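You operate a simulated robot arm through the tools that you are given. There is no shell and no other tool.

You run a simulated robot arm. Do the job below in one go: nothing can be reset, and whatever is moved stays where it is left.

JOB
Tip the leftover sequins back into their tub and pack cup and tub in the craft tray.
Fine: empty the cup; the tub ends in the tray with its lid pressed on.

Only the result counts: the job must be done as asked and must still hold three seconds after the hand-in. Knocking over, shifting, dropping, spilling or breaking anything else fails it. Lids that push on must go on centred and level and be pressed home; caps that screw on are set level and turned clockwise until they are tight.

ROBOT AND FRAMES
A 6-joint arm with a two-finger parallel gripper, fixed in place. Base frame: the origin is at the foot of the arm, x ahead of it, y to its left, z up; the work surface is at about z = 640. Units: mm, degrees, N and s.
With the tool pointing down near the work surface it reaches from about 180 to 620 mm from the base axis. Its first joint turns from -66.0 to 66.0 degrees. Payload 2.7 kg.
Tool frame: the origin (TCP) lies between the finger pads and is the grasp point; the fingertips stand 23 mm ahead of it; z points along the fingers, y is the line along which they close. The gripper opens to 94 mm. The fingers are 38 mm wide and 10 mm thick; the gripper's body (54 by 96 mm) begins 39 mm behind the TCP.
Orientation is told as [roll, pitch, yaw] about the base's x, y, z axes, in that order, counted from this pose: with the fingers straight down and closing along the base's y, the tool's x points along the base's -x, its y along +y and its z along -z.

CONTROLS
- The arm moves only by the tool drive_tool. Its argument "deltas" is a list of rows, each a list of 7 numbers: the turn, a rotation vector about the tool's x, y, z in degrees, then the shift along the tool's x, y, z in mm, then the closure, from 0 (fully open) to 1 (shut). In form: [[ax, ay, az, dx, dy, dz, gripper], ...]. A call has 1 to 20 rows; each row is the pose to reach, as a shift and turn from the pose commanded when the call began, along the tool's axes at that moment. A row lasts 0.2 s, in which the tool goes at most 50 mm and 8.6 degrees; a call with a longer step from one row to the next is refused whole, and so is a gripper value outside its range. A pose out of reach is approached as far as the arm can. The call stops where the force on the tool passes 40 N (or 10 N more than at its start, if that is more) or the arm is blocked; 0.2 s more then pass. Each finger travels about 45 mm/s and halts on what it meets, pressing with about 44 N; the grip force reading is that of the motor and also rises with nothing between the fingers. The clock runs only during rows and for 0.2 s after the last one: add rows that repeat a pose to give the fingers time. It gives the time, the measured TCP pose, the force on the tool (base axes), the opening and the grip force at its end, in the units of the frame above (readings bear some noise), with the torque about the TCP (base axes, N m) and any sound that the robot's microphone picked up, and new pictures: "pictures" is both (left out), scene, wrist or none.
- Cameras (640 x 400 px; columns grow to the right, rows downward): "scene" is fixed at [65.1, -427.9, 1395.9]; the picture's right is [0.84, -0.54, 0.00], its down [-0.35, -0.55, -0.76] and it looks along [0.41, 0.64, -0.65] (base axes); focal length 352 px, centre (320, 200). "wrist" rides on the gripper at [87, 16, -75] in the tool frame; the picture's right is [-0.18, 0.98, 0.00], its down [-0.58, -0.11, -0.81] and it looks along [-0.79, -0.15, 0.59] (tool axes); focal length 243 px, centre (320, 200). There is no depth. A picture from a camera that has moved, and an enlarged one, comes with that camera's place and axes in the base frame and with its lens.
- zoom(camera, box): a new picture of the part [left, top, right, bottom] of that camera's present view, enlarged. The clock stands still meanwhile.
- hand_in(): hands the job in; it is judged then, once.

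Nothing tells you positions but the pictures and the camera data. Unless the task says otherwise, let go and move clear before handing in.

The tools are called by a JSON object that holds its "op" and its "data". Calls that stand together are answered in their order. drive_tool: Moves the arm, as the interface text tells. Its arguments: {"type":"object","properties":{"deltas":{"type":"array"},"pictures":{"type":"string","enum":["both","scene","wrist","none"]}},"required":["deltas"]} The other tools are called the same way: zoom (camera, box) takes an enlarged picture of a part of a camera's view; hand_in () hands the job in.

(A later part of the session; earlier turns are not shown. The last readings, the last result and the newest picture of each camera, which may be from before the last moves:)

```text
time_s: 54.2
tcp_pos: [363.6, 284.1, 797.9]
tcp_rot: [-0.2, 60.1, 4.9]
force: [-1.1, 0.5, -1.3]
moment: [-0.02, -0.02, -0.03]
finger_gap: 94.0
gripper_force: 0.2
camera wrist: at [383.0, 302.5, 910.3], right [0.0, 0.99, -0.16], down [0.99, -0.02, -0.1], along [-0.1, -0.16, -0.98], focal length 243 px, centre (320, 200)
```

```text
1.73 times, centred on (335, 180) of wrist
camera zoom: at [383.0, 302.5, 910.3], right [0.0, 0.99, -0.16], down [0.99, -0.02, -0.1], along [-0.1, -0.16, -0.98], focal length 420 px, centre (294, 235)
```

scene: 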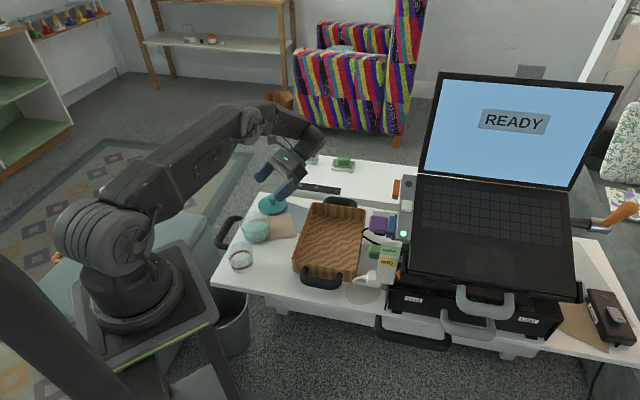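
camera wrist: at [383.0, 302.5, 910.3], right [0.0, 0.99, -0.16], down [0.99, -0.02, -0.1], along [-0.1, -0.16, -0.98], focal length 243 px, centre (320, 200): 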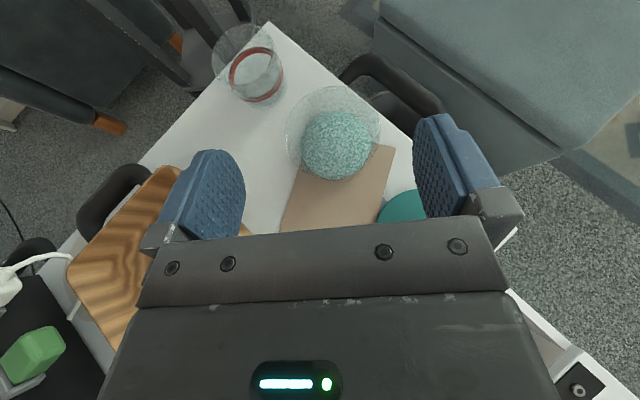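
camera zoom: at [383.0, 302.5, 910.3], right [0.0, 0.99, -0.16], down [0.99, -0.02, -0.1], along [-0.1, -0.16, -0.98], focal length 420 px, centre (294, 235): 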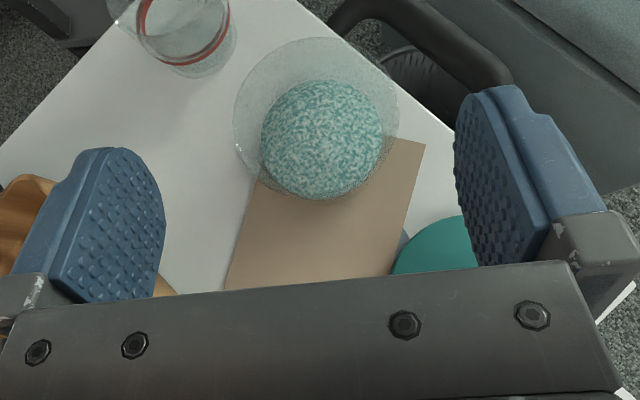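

Lateral alignment is within a fraction of a millimetre (tub radius about 44.6 mm, fingers at ±47). Descending to the approach line and checking before sliding in.

{"op": "drive_tool", "data": {"deltas": [[0, 0, 0, -19, 0, 11, 0], [0, 0, 0, -38, 0, 22, 0], [0, 0, 0, -57, 0, 33, 0], [0, 0, 0, -70, 0, 41, 0], [0, 0, 0, -75.5, 0, 44.4, 0], [0, 0, 0, -75.5, 0, 44.4, 0]]}}

{"op": "zoom", "data": {"camera": "scene", "box": [225, 165, 375, 285]}}

{"op": "zoom", "data": {"camera": "wrist", "box": [220, 0, 460, 200]}}

```text
time_s: 55.6
tcp_pos: [360.8, 282.6, 711.1]
tcp_rot: [0.0, 60.0, 5.1]
force: [-0.1, 0.0, 0.4]
moment: [-0.02, -0.02, 0.01]
finger_gap: 94.0
gripper_force: 0.0
camera wrist: at [380.9, 300.9, 823.5], right [0.0, 0.99, -0.16], down [0.99, -0.02, -0.1], along [-0.1, -0.16, -0.98], focal length 243 px, centre (320, 200)
```

scene: 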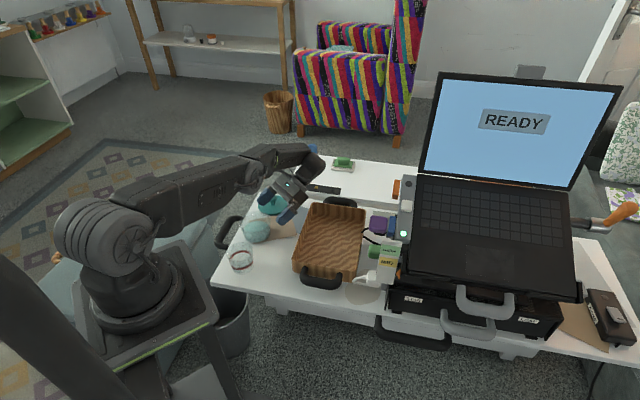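
wrist: 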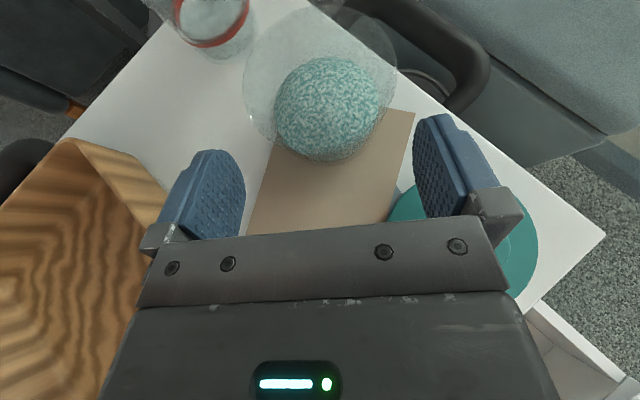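

```text
3.33 times, centred on (300, 225) of scene
camera zoom: at [65.1, -427.9, 1395.9], right [0.84, -0.54, 0.0], down [-0.35, -0.55, -0.76], along [0.41, 0.64, -0.65], focal length 1172 px, centre (387, 117)
```

zoom: 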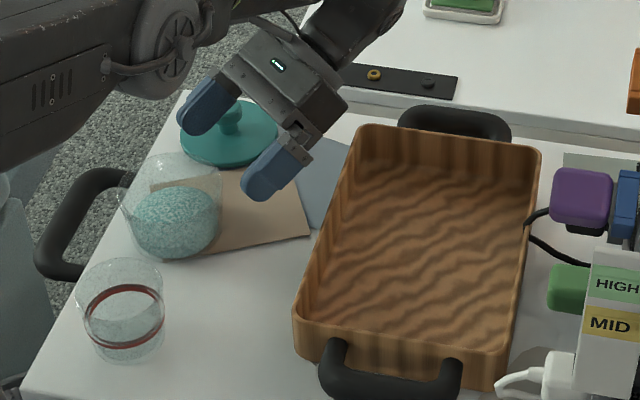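

```text
2.00 times, centred on (340, 100) of wrist
camera zoom: at [380.9, 300.9, 823.5], right [0.0, 0.99, -0.16], down [0.99, -0.02, -0.1], along [-0.1, -0.16, -0.98], focal length 485 px, centre (280, 400)
```

zoom: 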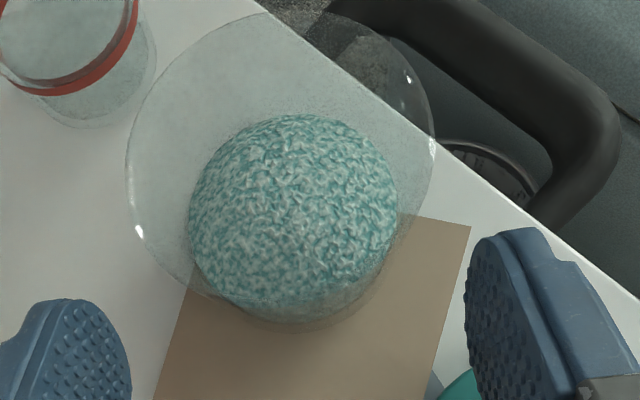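

Still well aligned; a 1 mm correction sideways, then slide in along the approach line.

{"op": "drive_tool", "data": {"deltas": [[0, 0, 0, 0, 1, 8, 0], [0, 0, 0, 0, 1, 20, 0], [0, 0, 0, 0, 1, 32, 0], [0, 0, 0, 0, 1, 42, 0], [0, 0, 0, 0, 1, 42, 0]]}}

{"op": "zoom", "data": {"camera": "wrist", "box": [170, 0, 470, 220]}}

{"op": "zoom", "data": {"camera": "scene", "box": [225, 175, 375, 295]}}

```text
time_s: 56.8
tcp_pos: [327.7, 280.0, 689.3]
tcp_rot: [-0.1, 59.9, 5.1]
force: [0.3, -0.1, 0.0]
moment: [0.01, -0.01, 0.02]
finger_gap: 94.2
gripper_force: 0.0
camera wrist: at [346.4, 299.5, 801.8], right [0.0, 0.99, -0.16], down [0.99, -0.02, -0.1], along [-0.1, -0.16, -0.98], focal length 243 px, centre (320, 200)
```

scene: 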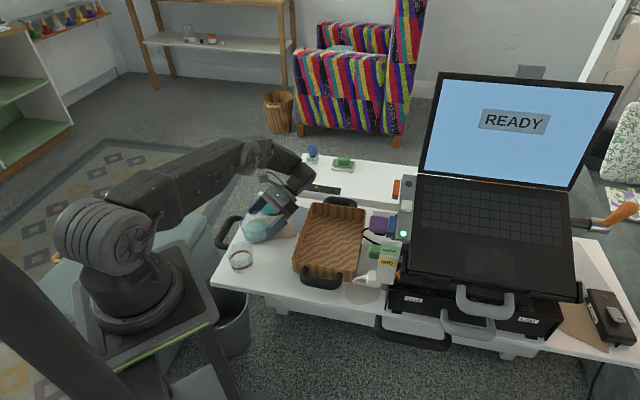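
wrist: 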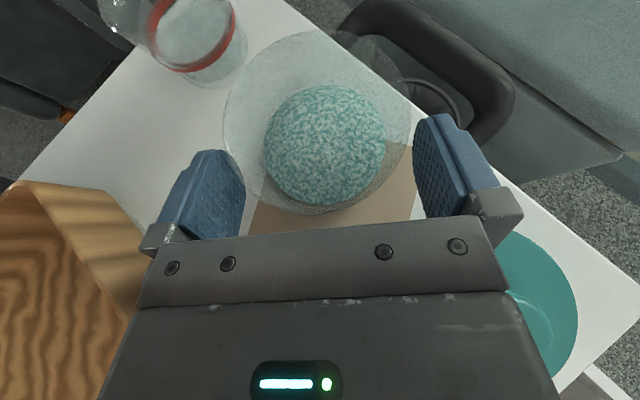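

```text
1.82 times, centred on (320, 110) of wrist
camera zoom: at [346.4, 299.5, 801.8], right [0.0, 0.99, -0.16], down [0.99, -0.02, -0.1], along [-0.1, -0.16, -0.98], focal length 441 px, centre (320, 364)
```

zoom: 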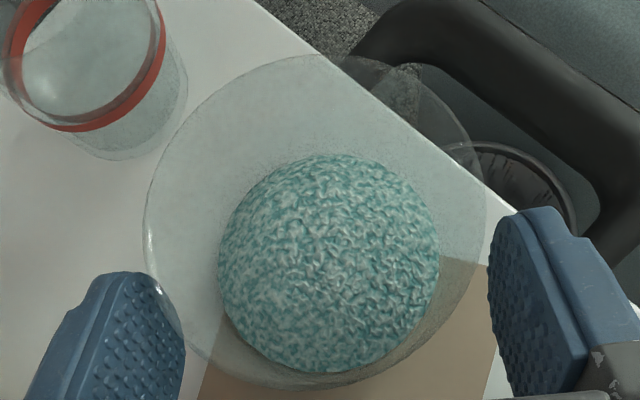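

```text
3.33 times, centred on (300, 235) of scene
camera zoom: at [65.1, -427.9, 1395.9], right [0.84, -0.54, 0.0], down [-0.35, -0.55, -0.76], along [0.41, 0.64, -0.65], focal length 1172 px, centre (387, 83)
```

zoom: 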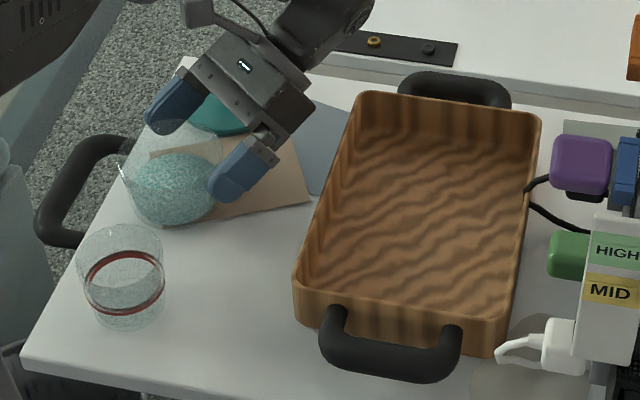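

Alignment holds (within about 0.5 mm). Sliding in the remaining 34 mm slowly.

{"op": "drive_tool", "data": {"deltas": [[0, 0, 0, 0, -0.4, 7, 0], [0, 0, 0, 0, -0.4, 14, 0], [0, 0, 0, 0, -0.4, 21, 0], [0, 0, 0, 0, -0.4, 28, 0], [0, 0, 0, 0, -0.4, 33.8, 0], [0, 0, 0, 0, -0.4, 33.8, 0]]}}

{"op": "zoom", "data": {"camera": "wrist", "box": [170, 0, 470, 240]}}

{"op": "zoom", "data": {"camera": "scene", "box": [225, 185, 325, 270]}}

```text
time_s: 58.2
tcp_pos: [298.7, 277.7, 671.3]
tcp_rot: [-0.1, 59.9, 5.1]
force: [0.4, 0.1, 0.6]
moment: [-0.01, -0.01, 0.02]
finger_gap: 94.1
gripper_force: 0.1
camera wrist: at [317.8, 296.3, 784.8], right [0.0, 0.99, -0.16], down [0.99, -0.02, -0.1], along [-0.1, -0.16, -0.98], focal length 243 px, centre (320, 200)
```

scene: 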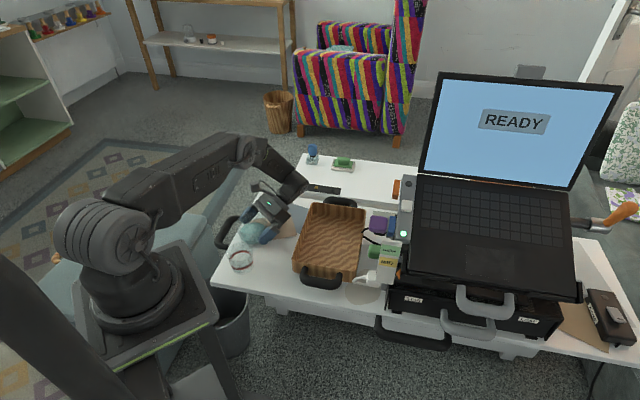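
wrist: 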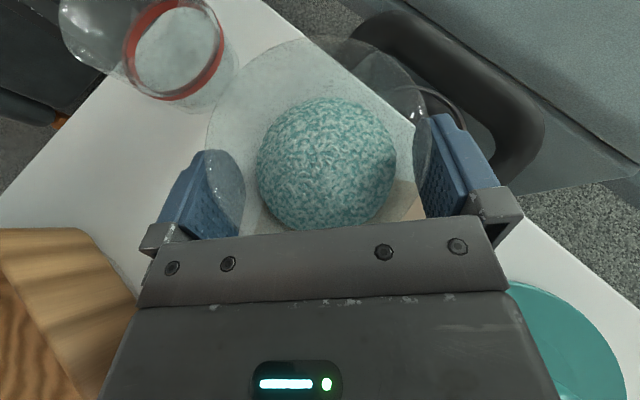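

```text
1.67 times, centred on (320, 120) of wrist
camera zoom: at [317.8, 296.3, 784.8], right [0.0, 0.99, -0.16], down [0.99, -0.02, -0.1], along [-0.1, -0.16, -0.98], focal length 404 px, centre (320, 333)
```

zoom: 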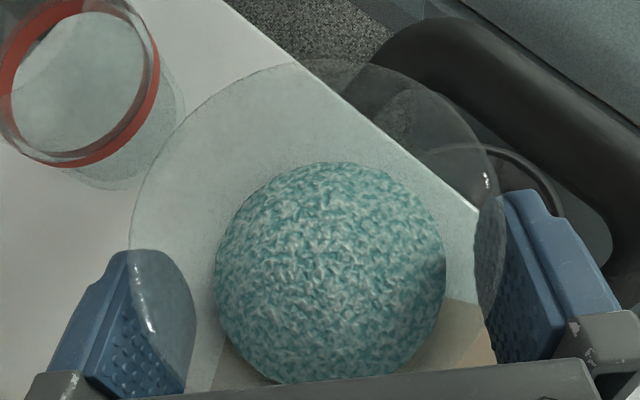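

```text
4.71 times, centred on (275, 228) of scene
camera zoom: at [65.1, -427.9, 1395.9], right [0.84, -0.54, 0.0], down [-0.35, -0.55, -0.76], along [0.41, 0.64, -0.65], focal length 1654 px, centre (532, 71)
```

zoom: 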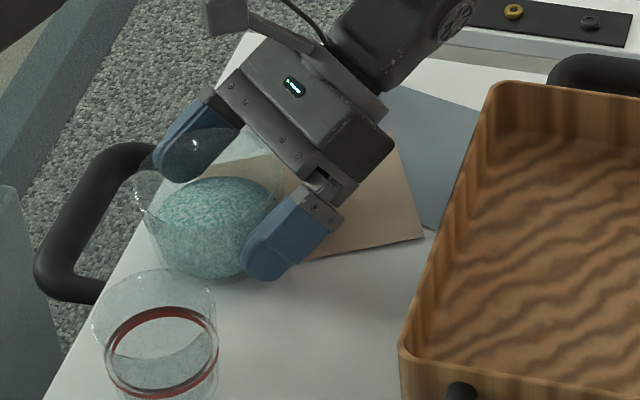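

The fingers straddle the tub with no contact. Closing the grip now.

{"op": "drive_tool", "data": {"deltas": [[0, 0, 0, 0, 0, 0, 0.1], [0, 0, 0, 0, 0, 0, 0.3], [0, 0, 0, 0, 0, 0, 1], [0, 0, 0, 0, 0, 0, 1], [0, 0, 0, 0, 0, 0, 1]]}}

{"op": "zoom", "data": {"camera": "wrist", "box": [170, 0, 470, 240]}}

```text
time_s: 59.4
tcp_pos: [298.2, 278.2, 673.2]
tcp_rot: [-0.1, 60.0, 5.1]
force: [-0.7, 0.9, 2.9]
moment: [-0.02, 0.05, 0.01]
finger_gap: 86.5
gripper_force: 43.5
camera wrist: at [317.8, 296.3, 784.8], right [0.0, 0.99, -0.16], down [0.99, -0.02, -0.1], along [-0.1, -0.16, -0.98], focal length 243 px, centre (320, 200)
```

scene: 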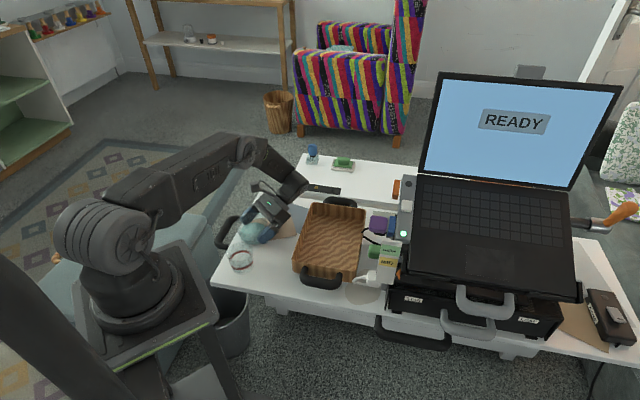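
wrist: 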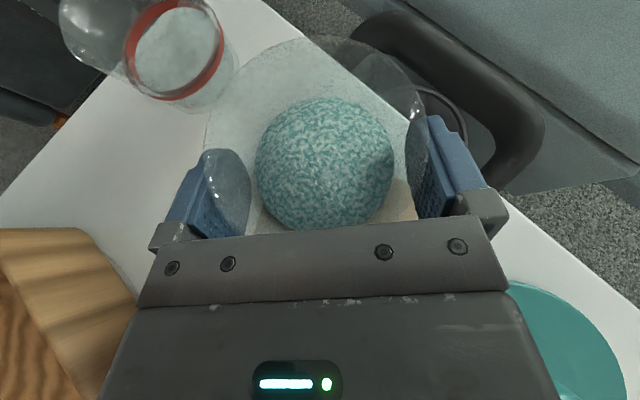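

```text
1.67 times, centred on (320, 120) of wrist
camera zoom: at [317.8, 296.3, 784.8], right [0.0, 0.99, -0.16], down [0.99, -0.02, -0.1], along [-0.1, -0.16, -0.98], focal length 404 px, centre (320, 333)
```

zoom: 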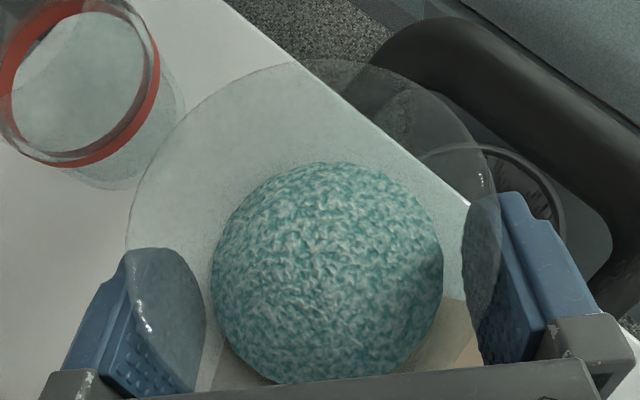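

The tub is gripped at 86.5 mm. Lifting it straight up slowly.

{"op": "drive_tool", "data": {"deltas": [[0, 0, 0, 4.3, 0, -2.5, 1], [0, 0, 0, 13, 0, -7.5, 1], [0, 0, 0, 26, 0, -15, 1], [0, 0, 0, 43, 0, -25, 1], [0, 0, 0, 65, 0, -37.5, 1], [0, 0, 0, 85, 0, -49, 1], [0, 0, 0, 102, 0, -59, 1], [0, 0, 0, 104, 0, -60, 1], [0, 0, 0, 104, 0, -60, 1]]}}

{"op": "zoom", "data": {"camera": "scene", "box": [225, 165, 345, 265]}}

```text
time_s: 61.4
tcp_pos: [299.0, 276.9, 793.1]
tcp_rot: [-0.1, 59.9, 5.0]
force: [-0.2, 0.5, -1.3]
moment: [-0.02, -0.01, -0.03]
finger_gap: 86.5
gripper_force: 44.1
camera wrist: at [317.9, 296.6, 904.4], right [0.0, 0.99, -0.16], down [0.99, -0.02, -0.1], along [-0.1, -0.16, -0.98], focal length 243 px, centre (320, 200)
```

scene: 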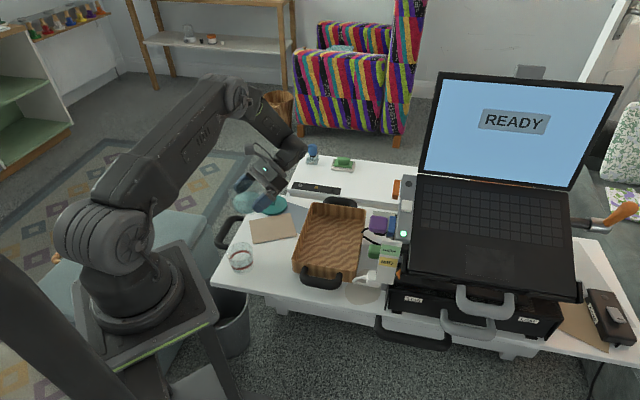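
wrist: 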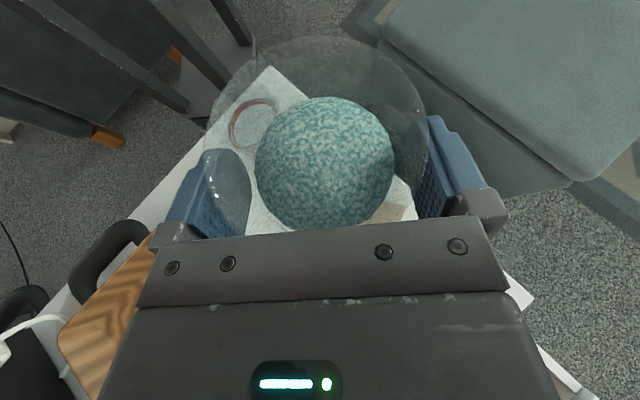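

```text
4.00 times, centred on (285, 215) of scene
camera zoom: at [65.1, -427.9, 1395.9], right [0.84, -0.54, 0.0], down [-0.35, -0.55, -0.76], along [0.41, 0.64, -0.65], focal length 1406 px, centre (460, 140)
```

zoom: 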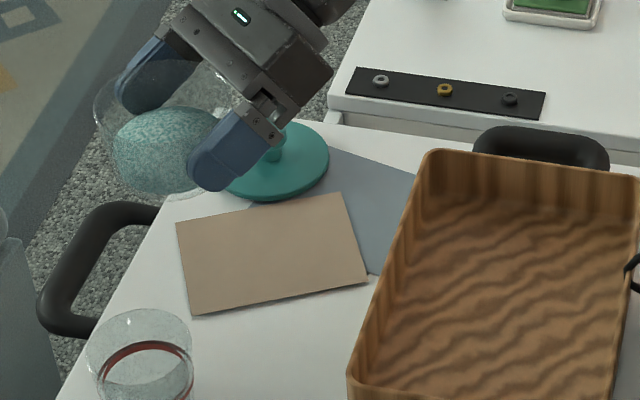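

The tub is lifted cleanly with nothing spilled. Now carrying it level over the near end of the tray, turning the gripper to lie along the tray's long axis.

{"op": "drive_tool", "data": {"deltas": [[1.04, 0, -0.6, -1.7, -5.8, -2.7, 1], [3.46, 0, -2, -5.6, -19.5, -9.1, 1], [6.9, 0, -4, -11.2, -39, -18.3, 1], [10.4, 0, -6, -16.9, -58.4, -27.4, 1], [13.8, 0, -8, -22.5, -77.9, -36.5, 1], [17.3, 0, -10, -28.1, -97.4, -45.7, 1], [20.8, 0, -12, -33.7, -116.9, -54.8, 1], [24.2, 0, -14, -39.3, -136.4, -63.9, 1], [27.7, 0, -16, -45, -155.8, -73, 1], [31.1, 0, -18, -50.6, -175.3, -82.2, 1], [33.6, 0, -19.4, -54.5, -189, -88.6, 1], [34.6, 0, -20, -56.2, -194.8, -91.3, 1], [34.6, 0, -20, -56.2, -194.8, -91.3, 1]]}}

{"op": "zoom", "data": {"camera": "scene", "box": [255, 165, 405, 285]}}

```text
time_s: 64.2
tcp_pos: [422.2, 93.3, 791.4]
tcp_rot: [-0.1, 60.0, 45.1]
force: [-0.7, 0.0, -1.3]
moment: [0.0, 0.01, 0.02]
finger_gap: 86.5
gripper_force: 43.8
camera wrist: at [425.7, 120.7, 902.3], right [-0.63, 0.76, -0.16], down [0.77, 0.62, -0.1], along [0.02, -0.19, -0.98], focal length 243 px, centre (320, 200)
```

scene: 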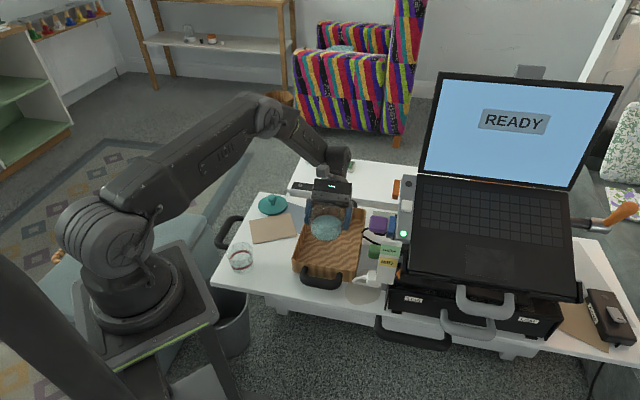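
wrist: 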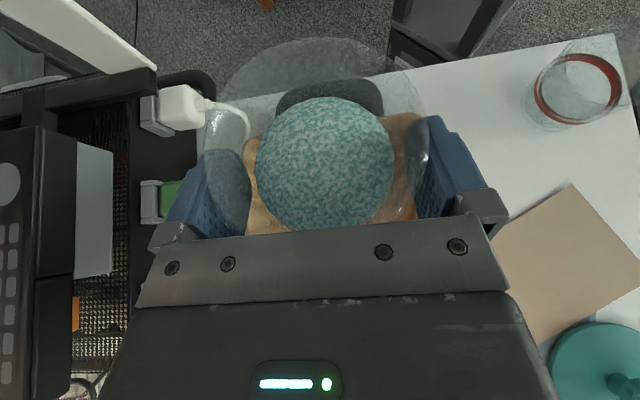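

```text
3.33 times, centred on (330, 225) of scene
camera zoom: at [65.1, -427.9, 1395.9], right [0.84, -0.54, 0.0], down [-0.35, -0.55, -0.76], along [0.41, 0.64, -0.65], focal length 1172 px, centre (287, 117)
```

zoom: 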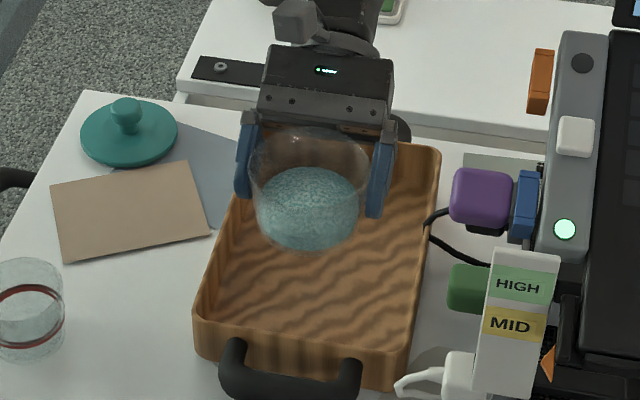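

The tub is centred across the tray near its close end. Lowering it in, quickly at first and then in small steps.

{"op": "drive_tool", "data": {"deltas": [[0, 0, 0, -8.7, 0, 5, 1], [0, 0, 0, -26, 0, 15, 1], [0, 0, 0, -43.3, 0, 25, 1], [0, 0, 0, -60.6, 0, 35, 1], [0, 0, 0, -76.2, 0, 44, 1], [0, 0, 0, -86.6, 0, 50, 1], [0, 0, 0, -86.6, 0, 50, 1]]}}

{"op": "zoom", "data": {"camera": "scene", "box": [270, 185, 390, 295]}}

```text
time_s: 65.8
tcp_pos: [421.5, 93.3, 690.0]
tcp_rot: [-0.1, 60.0, 45.0]
force: [-0.1, -0.3, -1.5]
moment: [0.0, 0.0, -0.04]
finger_gap: 86.5
gripper_force: 44.3
camera wrist: at [425.4, 120.3, 802.2], right [-0.63, 0.76, -0.16], down [0.78, 0.62, -0.1], along [0.02, -0.19, -0.98], focal length 243 px, centre (320, 200)
```

scene: 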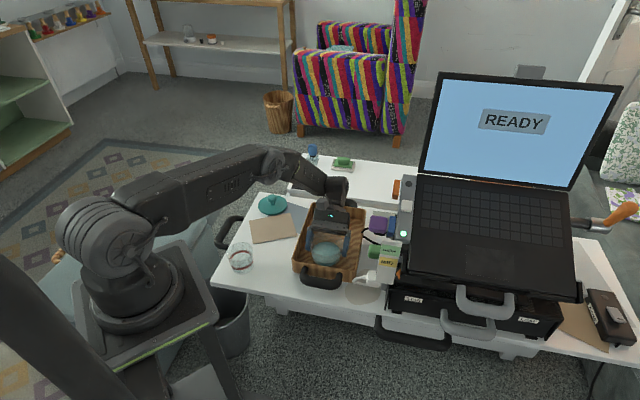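
wrist: 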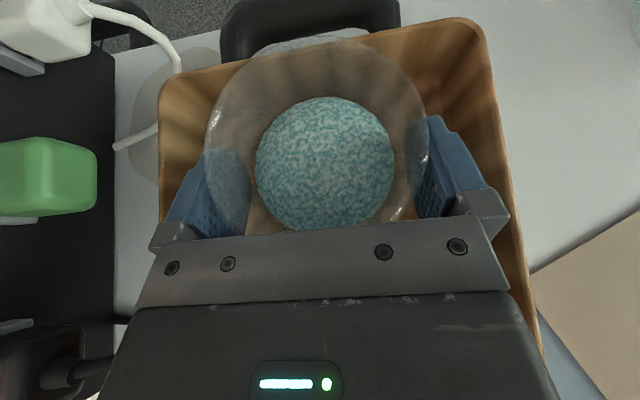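

```text
3.64 times, centred on (330, 240) of scene
camera zoom: at [65.2, -427.9, 1395.9], right [0.84, -0.54, 0.0], down [-0.35, -0.55, -0.76], along [0.41, 0.64, -0.65], focal length 1278 px, centre (284, 54)
```

zoom: 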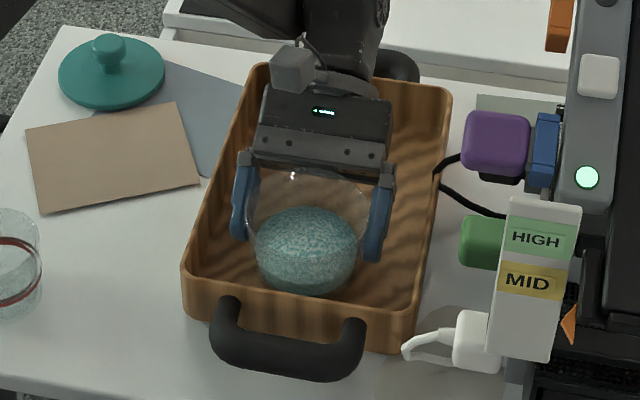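

Now the last centimetre in small steps, watching the contact force.

{"op": "drive_tool", "data": {"deltas": [[0, 0, 0, -2.6, 0, 1.5, 1], [0, 0, 0, -5.2, 0, 3, 1], [0, 0, 0, -7.8, 0, 4.5, 1], [0, 0, 0, -9.5, 0, 5.5, 1], [0, 0, 0, -9.5, 0, 5.5, 1]], "pictures": "none"}}

```text
time_s: 67.0
tcp_pos: [422.2, 95.1, 677.7]
tcp_rot: [-0.1, 60.0, 45.1]
force: [0.0, -0.5, -1.1]
moment: [0.02, -0.01, -0.03]
finger_gap: 86.7
gripper_force: 44.1
```

{"op": "drive_tool", "data": {"deltas": [[0, 0, 0, -0.9, 0, 0.5, 1], [0, 0, 0, -1.7, 0, 1, 1], [0, 0, 0, -2.6, 0, 1.5, 1], [0, 0, 0, -2.6, 0, 1.5, 1]], "pictures": "none"}}

```text
time_s: 68.0
tcp_pos: [423.8, 94.2, 677.2]
tcp_rot: [-0.2, 60.1, 44.9]
force: [-3.7, -1.9, 16.2]
moment: [-0.11, -0.02, -0.04]
finger_gap: 86.7
gripper_force: 44.2
```

The tub is resting on the tray floor (16 N). I'll ease off, open the fingers, and back out along the approach line.

{"op": "drive_tool", "data": {"deltas": [[0, 0, 0, 1, 0, -0.6, 1], [0, 0, 0, 1, 0, -0.6, 0.04], [0, 0, 0, 1, 0, -0.6, 0], [0, 0, 0, 1, 0, -0.6, 0], [0, 0, 0, 1, 0, -0.6, 0]]}}

{"op": "zoom", "data": {"camera": "wrist", "box": [150, 0, 520, 240]}}

```text
time_s: 69.2
tcp_pos: [423.2, 94.7, 676.4]
tcp_rot: [-0.1, 60.0, 45.1]
force: [0.4, 0.0, -0.3]
moment: [0.03, 0.02, 0.02]
finger_gap: 94.3
gripper_force: 0.2
camera wrist: at [426.1, 121.3, 789.5], right [-0.63, 0.76, -0.16], down [0.78, 0.62, -0.1], along [0.02, -0.19, -0.98], focal length 243 px, centre (320, 200)
```

scene: 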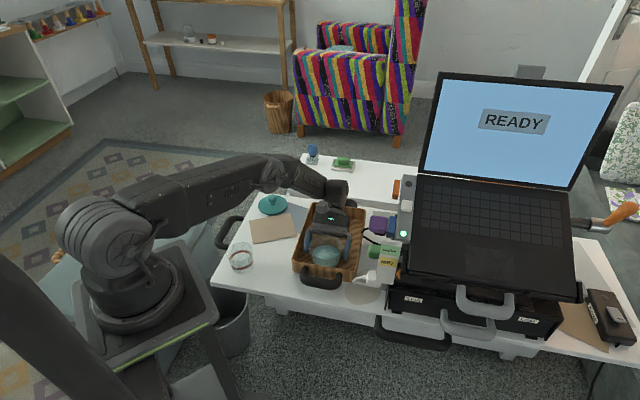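
wrist: 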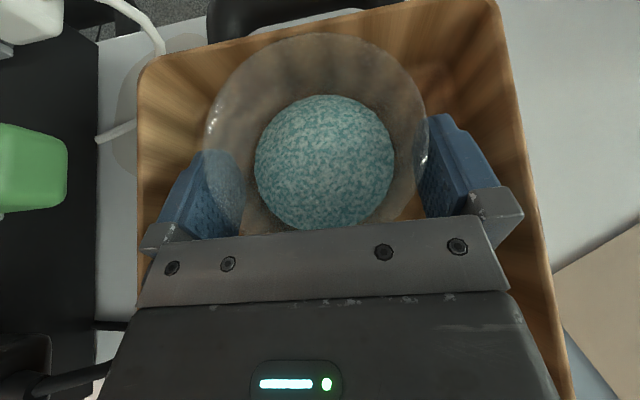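

```text
1.67 times, centred on (335, 120) of wrist
camera zoom: at [426.1, 121.3, 789.5], right [-0.63, 0.76, -0.16], down [0.78, 0.62, -0.1], along [0.02, -0.19, -0.98], focal length 404 px, centre (295, 333)
```

zoom: 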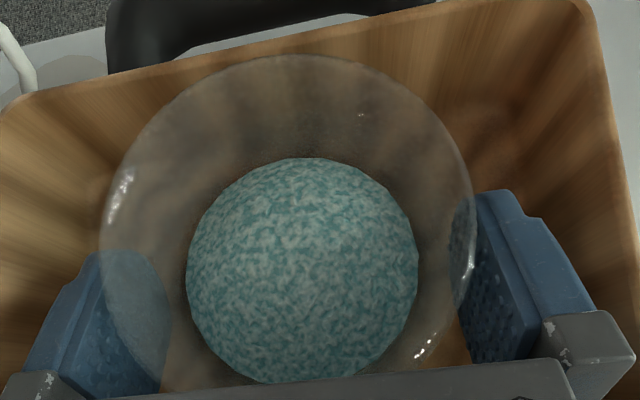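

Released; the tub stands in the tray. Backing out along the finger direction.

{"op": "drive_tool", "data": {"deltas": [[0, 0, 0, 0, 0, -6, 0], [0, 0, 0, 0, 0, -16, 0], [0, 0, 0, 0, 0, -30, 0], [0, 0, 0, 0, 0, -48, 0], [0, 0, 0, 0, 0, -68, 0], [0, 0, 0, 0, 0, -80, 0], [0, 0, 0, 25, 0, -94, 0], [0, 0, 0, 60, 0, -114, 0], [0, 0, 0, 80, 0, -126, 0], [0, 0, 0, 80, 0, -126, 0]]}}

{"op": "zoom", "data": {"camera": "scene", "box": [215, 180, 405, 300]}}

```text
time_s: 71.4
tcp_pos: [459.6, 138.2, 810.0]
tcp_rot: [-0.2, 59.8, 45.0]
force: [-0.8, -0.7, 0.5]
moment: [-0.03, -0.02, 0.01]
finger_gap: 93.8
gripper_force: 0.0
out of reach, approached as far as the arm can: row 4, 5, 6, 7, 8, 9, 10
camera wrist: at [463.3, 164.8, 922.4], right [-0.63, 0.76, -0.16], down [0.77, 0.62, -0.1], along [0.03, -0.19, -0.98], focal length 243 px, centre (320, 200)
```

scene: 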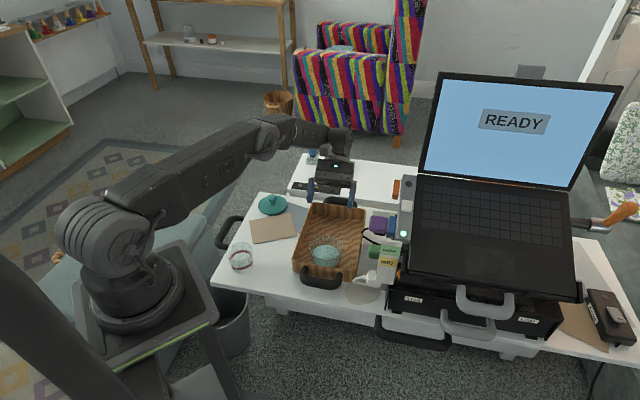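
wrist: 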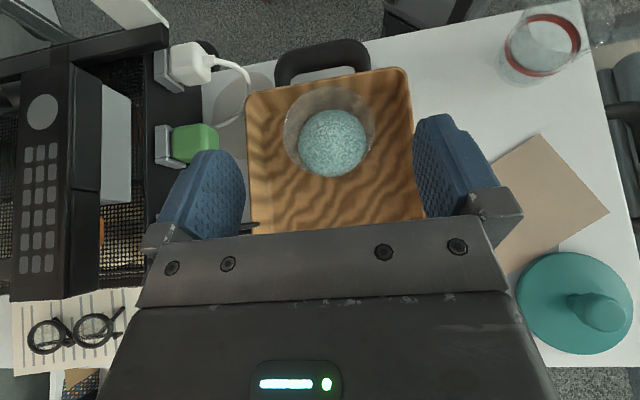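

```text
3.33 times, centred on (310, 240) of scene
camera zoom: at [65.1, -427.9, 1395.9], right [0.84, -0.54, 0.0], down [-0.35, -0.55, -0.76], along [0.41, 0.64, -0.65], focal length 1172 px, centre (353, 67)
```

zoom: 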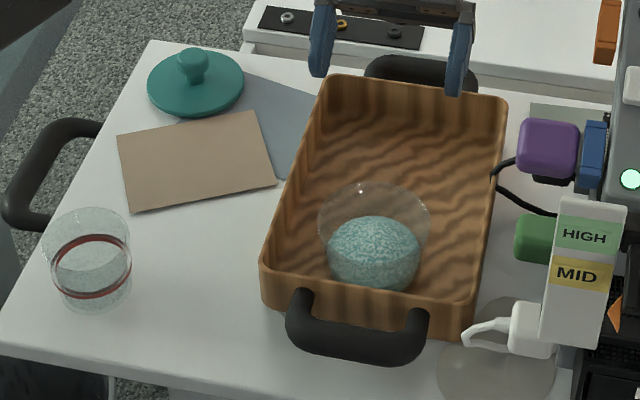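

The tub is safely in the tray. Next the empty cup: I'll turn the tool vertical and move above it to grip it from the top.

{"op": "drive_tool", "data": {"deltas": [[0, -5, 0, 5.6, 17.3, 9.7, 0], [0, -10, 0, 11.2, 34.6, 19.5, 0], [0, -15, 0, 16.9, 51.9, 29.2, 0], [0, -20, 0, 22.5, 69.1, 38.9, 0], [0, -25, 0, 28.1, 86.4, 48.7, 0], [0, -30, 0, 33.7, 103.7, 58.4, 0], [0, -35, 0, 39.3, 121, 68.1, 0], [0, -40, 0, 44.9, 138.3, 77.9, 0], [0, -45, 0, 50.6, 155.6, 87.6, 0], [0, -50, 0, 56.2, 172.8, 97.3, 0], [0, -55, 0, 61.8, 190.1, 107.1, 0], [0, -60, 0, 67.4, 207.4, 116.8, 0], [0, -60, 0, 67.4, 207.4, 116.8, 0]]}}

{"op": "zoom", "data": {"camera": "wrist", "box": [200, 0, 440, 160]}}

```text
time_s: 74.2
tcp_pos: [217.4, 188.6, 810.2]
tcp_rot: [-0.1, -0.1, 45.1]
force: [-0.1, 0.5, -0.6]
moment: [0.0, -0.04, 0.02]
finger_gap: 94.0
gripper_force: 0.0
camera wrist: at [144.9, 138.8, 885.5], right [-0.57, 0.82, 0.0], down [0.49, 0.33, 0.81], along [0.67, 0.46, -0.59], focal length 243 px, centre (320, 200)
```

scene: 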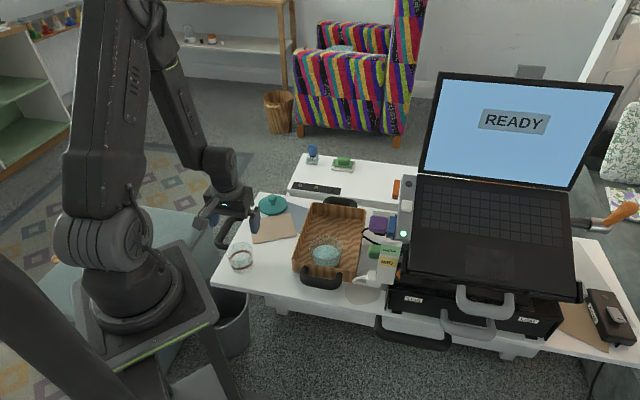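
wrist: 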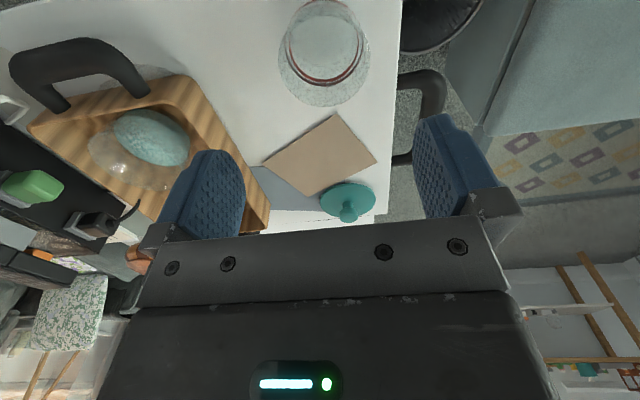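

```text
2.50 times, centred on (320, 80) of wrist
camera zoom: at [144.9, 138.8, 885.5], right [-0.57, 0.82, 0.0], down [0.49, 0.33, 0.81], along [0.67, 0.46, -0.59], focal length 606 px, centre (320, 500)
```

zoom: 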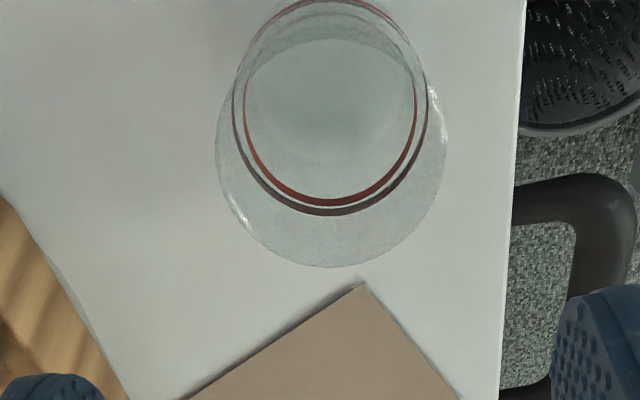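

The cup sits between the fingers, about 3 mm off-centre. Correcting and lowering around it.

{"op": "drive_tool", "data": {"deltas": [[0, 0, 0, 1.5, 3, 25, 0], [0, 0, 0, 1.5, 3, 55, 0], [0, 0, 0, 1.5, 3, 85, 0], [0, 0, 0, 1.5, 3, 110, 0], [0, 0, 0, 1.5, 3, 122, 0], [0, 0, 0, 1.5, 3, 127, 0], [0, 0, 0, 1.5, 3, 127, 0]]}}

{"op": "zoom", "data": {"camera": "scene", "box": [210, 195, 310, 285]}}

```text
time_s: 75.8
tcp_pos: [215.4, 190.5, 684.0]
tcp_rot: [-0.1, -0.2, 45.0]
force: [-0.5, 0.3, -0.5]
moment: [0.0, -0.01, 0.02]
finger_gap: 93.9
gripper_force: 0.0
camera wrist: at [142.7, 140.0, 758.0], right [-0.57, 0.82, 0.0], down [0.49, 0.34, 0.81], along [0.67, 0.46, -0.59], focal length 243 px, centre (320, 200)
```

scene: 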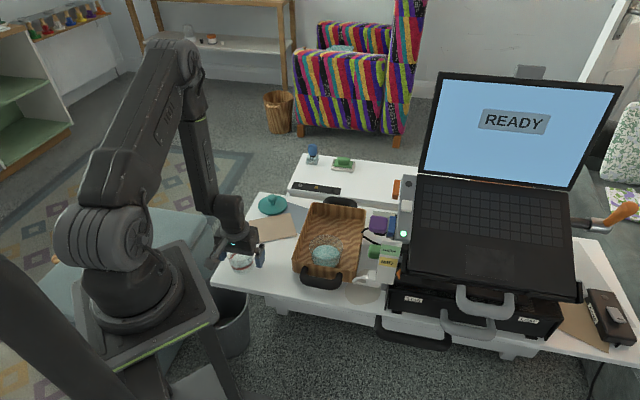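
wrist: 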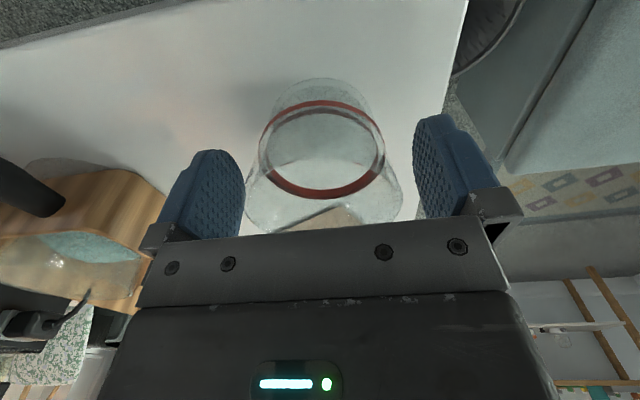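

```text
4.44 times, centred on (260, 240) of scene
camera zoom: at [65.1, -427.9, 1395.9], right [0.84, -0.54, 0.0], down [-0.35, -0.55, -0.76], along [0.41, 0.64, -0.65], focal length 1562 px, centre (587, 22)
```

zoom: 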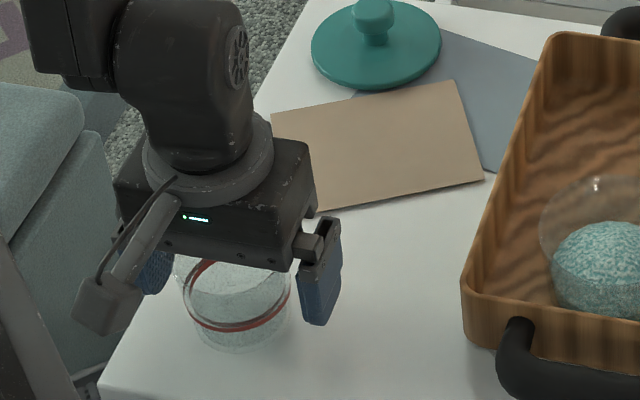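

The fingers are around the cup. Closing and lifting it.

{"op": "drive_tool", "data": {"deltas": [[0, 0, 0, 0, 0, 0, 0.2], [0, 0, 0, 0, 0, 0, 0.5], [0, 0, 0, 0, 0, 0, 1], [0, 0, 0, 0, 0, 0, 1], [0, 0, 0, 0, 0, 0, 1]], "pictures": "none"}}

{"op": "drive_tool", "data": {"deltas": [[0, 0, 0, 0, 0, -5, 1], [0, 0, 0, 0, 0, -20, 1], [0, 0, 0, 0, 0, -50, 1], [0, 0, 0, 0, 0, -85, 1], [0, 0, 0, 0, 0, -115, 1], [0, 0, 0, 0, 0, -125, 1], [0, 0, 0, 0, 0, -125, 1]]}}

{"op": "zoom", "data": {"camera": "scene", "box": [190, 165, 310, 275]}}

```text
time_s: 77.0
tcp_pos: [215.9, 189.1, 684.3]
tcp_rot: [-0.1, 0.0, 45.2]
force: [0.3, 0.4, -0.8]
moment: [-0.01, -0.03, 0.02]
finger_gap: 66.2
gripper_force: 43.9
```

```text
time_s: 78.6
tcp_pos: [214.2, 188.9, 806.8]
tcp_rot: [-0.1, 0.0, 45.1]
force: [-0.2, -0.4, 0.2]
moment: [-0.03, 0.02, -0.02]
finger_gap: 66.2
gripper_force: 43.7
camera wrist: at [141.6, 139.6, 882.3], right [-0.57, 0.82, 0.0], down [0.49, 0.34, 0.81], along [0.66, 0.46, -0.59], focal length 243 px, centre (320, 200)
```

scene: 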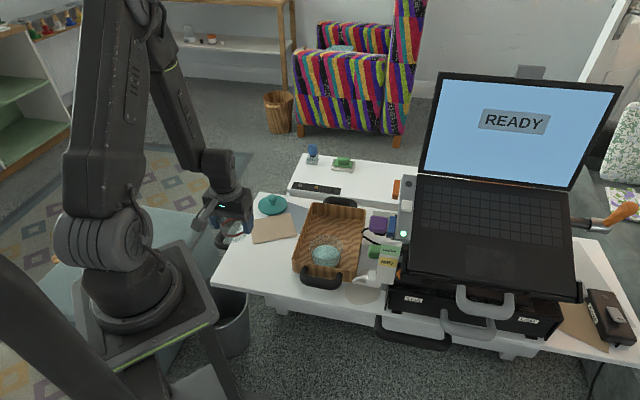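
wrist: 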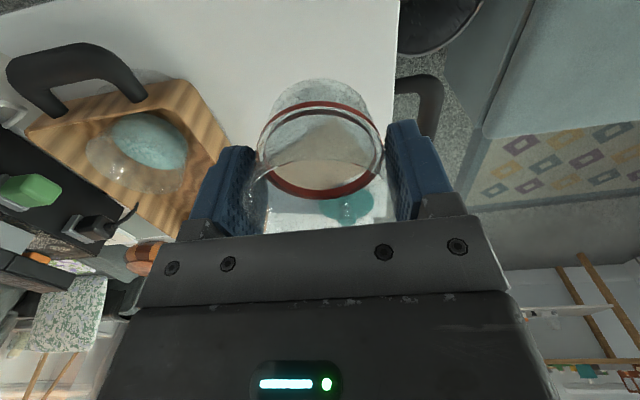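

```text
3.64 times, centred on (250, 220) of scene
camera zoom: at [65.1, -427.9, 1395.9], right [0.84, -0.54, 0.0], down [-0.35, -0.55, -0.76], along [0.41, 0.64, -0.65], focal length 1278 px, centre (574, 127)
```

zoom: 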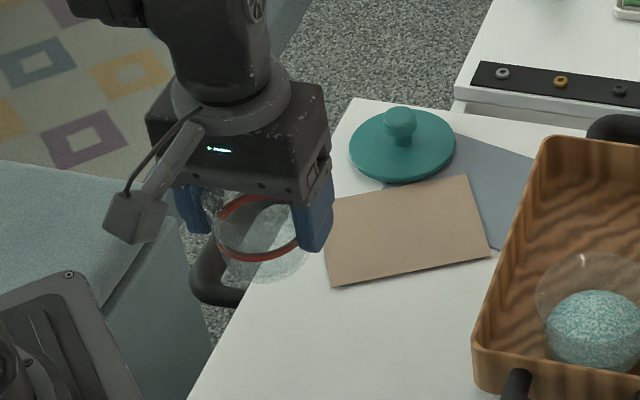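

Cup lifted. Carrying it over the free far end of the tray.

{"op": "drive_tool", "data": {"deltas": [[0, 0, 0, -6, -7, 0, 1], [0, 0, 0, -20, -23.5, 0, 1], [0, 0, 0, -38, -44.5, 0, 1], [0, 0, 0, -56, -65.6, 0, 1], [0, 0, 0, -74, -86.7, 0, 1], [0, 0, 0, -92, -107.8, 0, 1], [0, 0, 0, -110, -128.9, 0, 1], [0, 0, 0, -128, -150, 0, 1], [0, 0, 0, -146, -171, 0, 1], [0, 0, 0, -164, -192, 0, 1], [0, 0, 0, -178, -208.6, 0, 1], [0, 0, 0, -185, -216.8, 0, 1], [0, 0, 0, -185, -216.8, 0, 1]]}}

{"op": "zoom", "data": {"camera": "scene", "box": [255, 165, 405, 295]}}

```text
time_s: 81.4
tcp_pos: [499.1, 166.3, 806.1]
tcp_rot: [-0.1, 0.0, 45.1]
force: [-0.4, 0.0, -0.8]
moment: [0.05, -0.01, 0.0]
finger_gap: 66.4
gripper_force: 43.8
camera wrist: at [426.1, 117.8, 881.5], right [-0.57, 0.82, 0.0], down [0.49, 0.34, 0.81], along [0.67, 0.46, -0.59], focal length 243 px, centre (320, 200)
```

scene: 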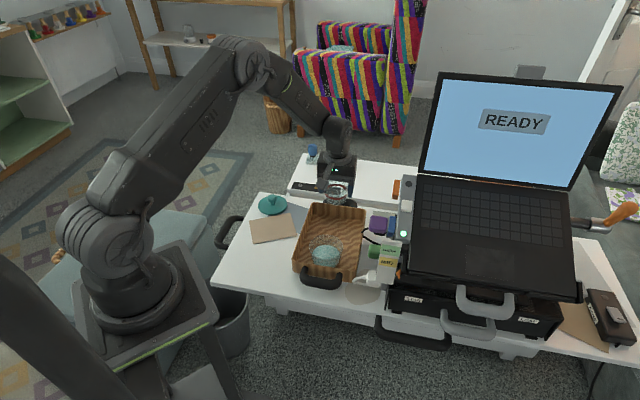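
wrist: 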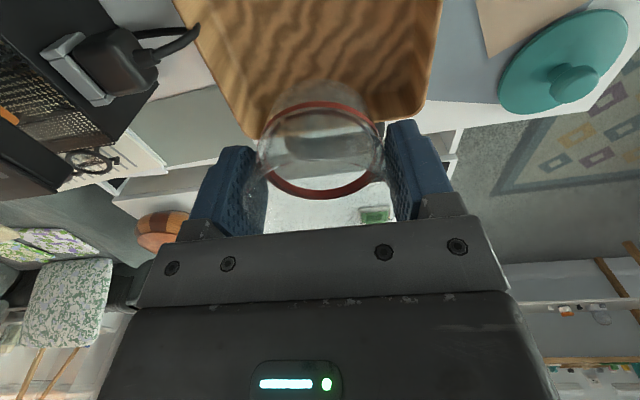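

```text
3.08 times, centred on (330, 230) of scene
camera zoom: at [65.1, -427.9, 1395.9], right [0.84, -0.54, 0.0], down [-0.35, -0.55, -0.76], along [0.41, 0.64, -0.65], focal length 1081 px, centre (289, 108)
```

zoom: 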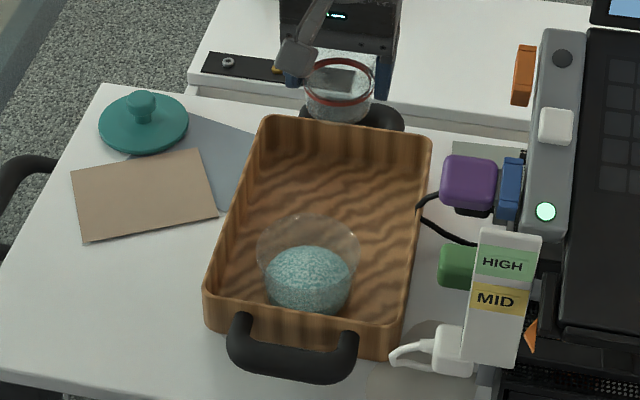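

The cup is centred over the free far part of the tray. Lowering it in.

{"op": "drive_tool", "data": {"deltas": [[0, 0, 0, 0, 0, 10, 1], [0, 0, 0, 0, 0, 35, 1], [0, 0, 0, 0, 0, 65, 1], [0, 0, 0, 0, 0, 90, 1], [0, 0, 0, 0, 0, 105, 1], [0, 0, 0, 0, 0, 111, 1], [0, 0, 0, 0, 0, 114, 1], [0, 0, 0, 0, 0, 115.5, 1], [0, 0, 0, 0, 0, 115.5, 1]]}}

{"op": "zoom", "data": {"camera": "scene", "box": [275, 175, 385, 285]}}

```text
time_s: 83.4
tcp_pos: [499.3, 168.6, 691.8]
tcp_rot: [-0.2, 0.0, 45.1]
force: [-0.5, -0.8, -1.5]
moment: [0.01, -0.02, -0.04]
finger_gap: 66.5
gripper_force: 44.0
camera wrist: at [426.6, 118.6, 766.7], right [-0.57, 0.82, 0.0], down [0.49, 0.34, 0.81], along [0.67, 0.46, -0.59], focal length 243 px, centre (320, 200)
```

scene: 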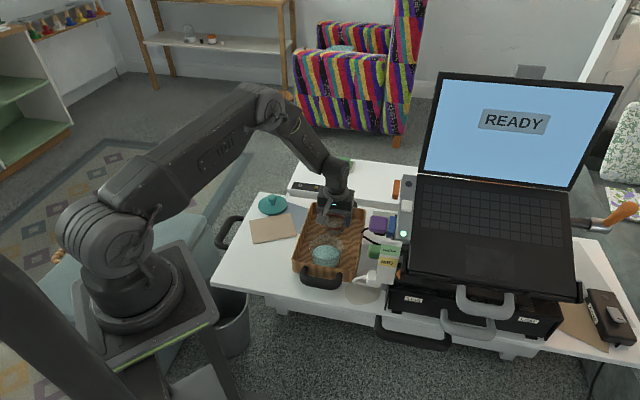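
wrist: 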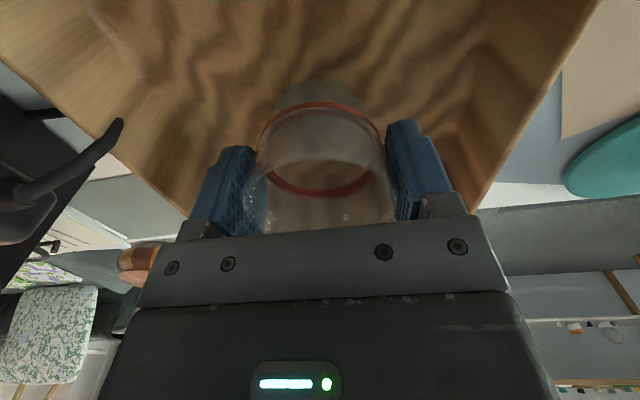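

```text
3.64 times, centred on (330, 230) of scene
camera zoom: at [65.1, -427.9, 1395.9], right [0.84, -0.54, 0.0], down [-0.35, -0.55, -0.76], along [0.41, 0.64, -0.65], focal length 1278 px, centre (284, 91)
```

zoom: 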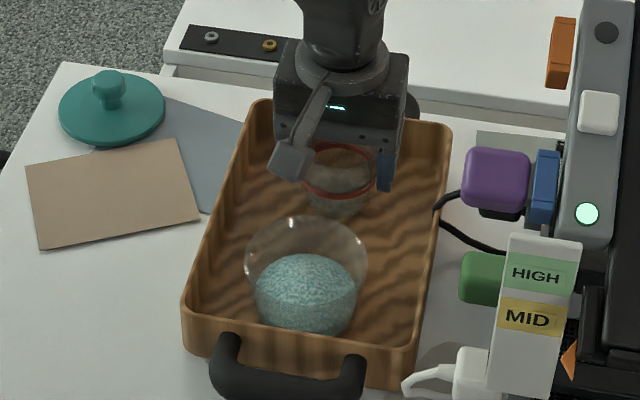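

A few more millimetres to set it on the tray floor.

{"op": "drive_tool", "data": {"deltas": [[0, 0, 0, 0, 0, 1, 1], [0, 0, 0, 0, 0, 2, 1], [0, 0, 0, 0, 0, 3, 1], [0, 0, 0, 0, 0, 3, 1]], "pictures": "none"}}

```text
time_s: 84.4
tcp_pos: [499.3, 167.2, 689.0]
tcp_rot: [-0.1, 0.0, 45.1]
force: [0.1, -0.1, -0.2]
moment: [0.0, 0.0, -0.01]
finger_gap: 66.1
gripper_force: 43.4
```

{"op": "drive_tool", "data": {"deltas": [[0, 0, 0, 0, 0, 0.7, 1], [0, 0, 0, 0, 0, 1.4, 1], [0, 0, 0, 0, 0, 2, 1], [0, 0, 0, 0, 0, 2, 1]], "pictures": "none"}}

```text
time_s: 85.4
tcp_pos: [499.2, 168.4, 688.4]
tcp_rot: [-0.1, -0.1, 45.1]
force: [-1.0, -1.7, 8.0]
moment: [-0.04, 0.08, 0.03]
finger_gap: 66.4
gripper_force: 43.4
```

The cup is touching the tray floor (8 N). Opening and lifting away.

{"op": "drive_tool", "data": {"deltas": [[0, 0, 0, 0, 0, -0.7, 1], [0, 0, 0, 0, 0, -0.7, 0.2], [0, 0, 0, 0, 0, -0.7, 0.1], [0, 0, 0, 0, 0, -0.7, 0.1], [0, 0, 0, 0, 0, -15, 0.1], [0, 0, 0, 0, 0, -40, 0.1], [0, 0, 0, 0, 0, -80, 0.1], [0, 0, 0, 0, 0, -115, 0.1], [0, 0, 0, 0, 0, -115, 0.1]]}}

{"op": "zoom", "data": {"camera": "scene", "box": [255, 175, 385, 295]}}

```text
time_s: 87.4
tcp_pos: [497.3, 166.9, 802.5]
tcp_rot: [0.1, 0.0, 45.1]
force: [0.1, -1.1, -1.0]
moment: [0.0, 0.0, 0.01]
finger_gap: 84.8
gripper_force: 0.1
camera wrist: at [424.9, 117.6, 877.8], right [-0.57, 0.82, 0.0], down [0.49, 0.34, 0.81], along [0.66, 0.46, -0.59], focal length 243 px, centre (320, 200)
```

scene: 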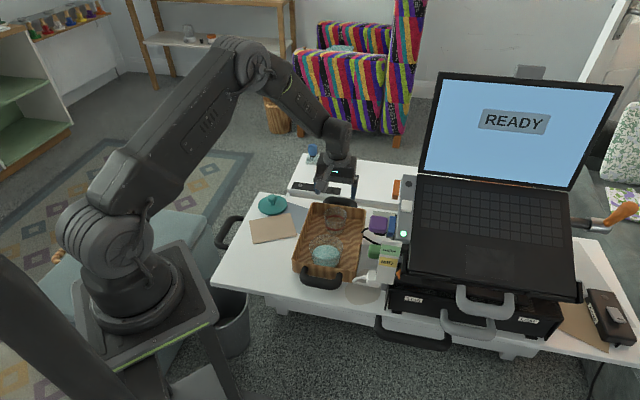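
wrist: 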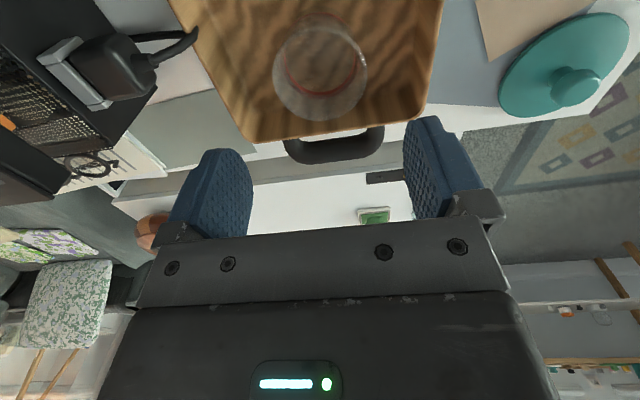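

```text
3.33 times, centred on (320, 235) of scene
camera zoom: at [65.1, -427.9, 1395.9], right [0.84, -0.54, 0.0], down [-0.35, -0.55, -0.76], along [0.41, 0.64, -0.65], focal length 1172 px, centre (320, 83)
```

zoom: 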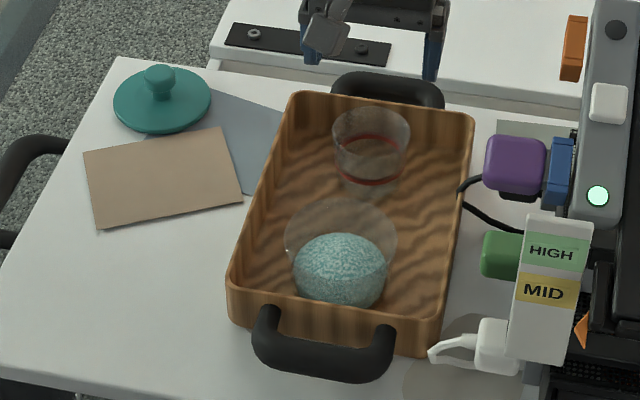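

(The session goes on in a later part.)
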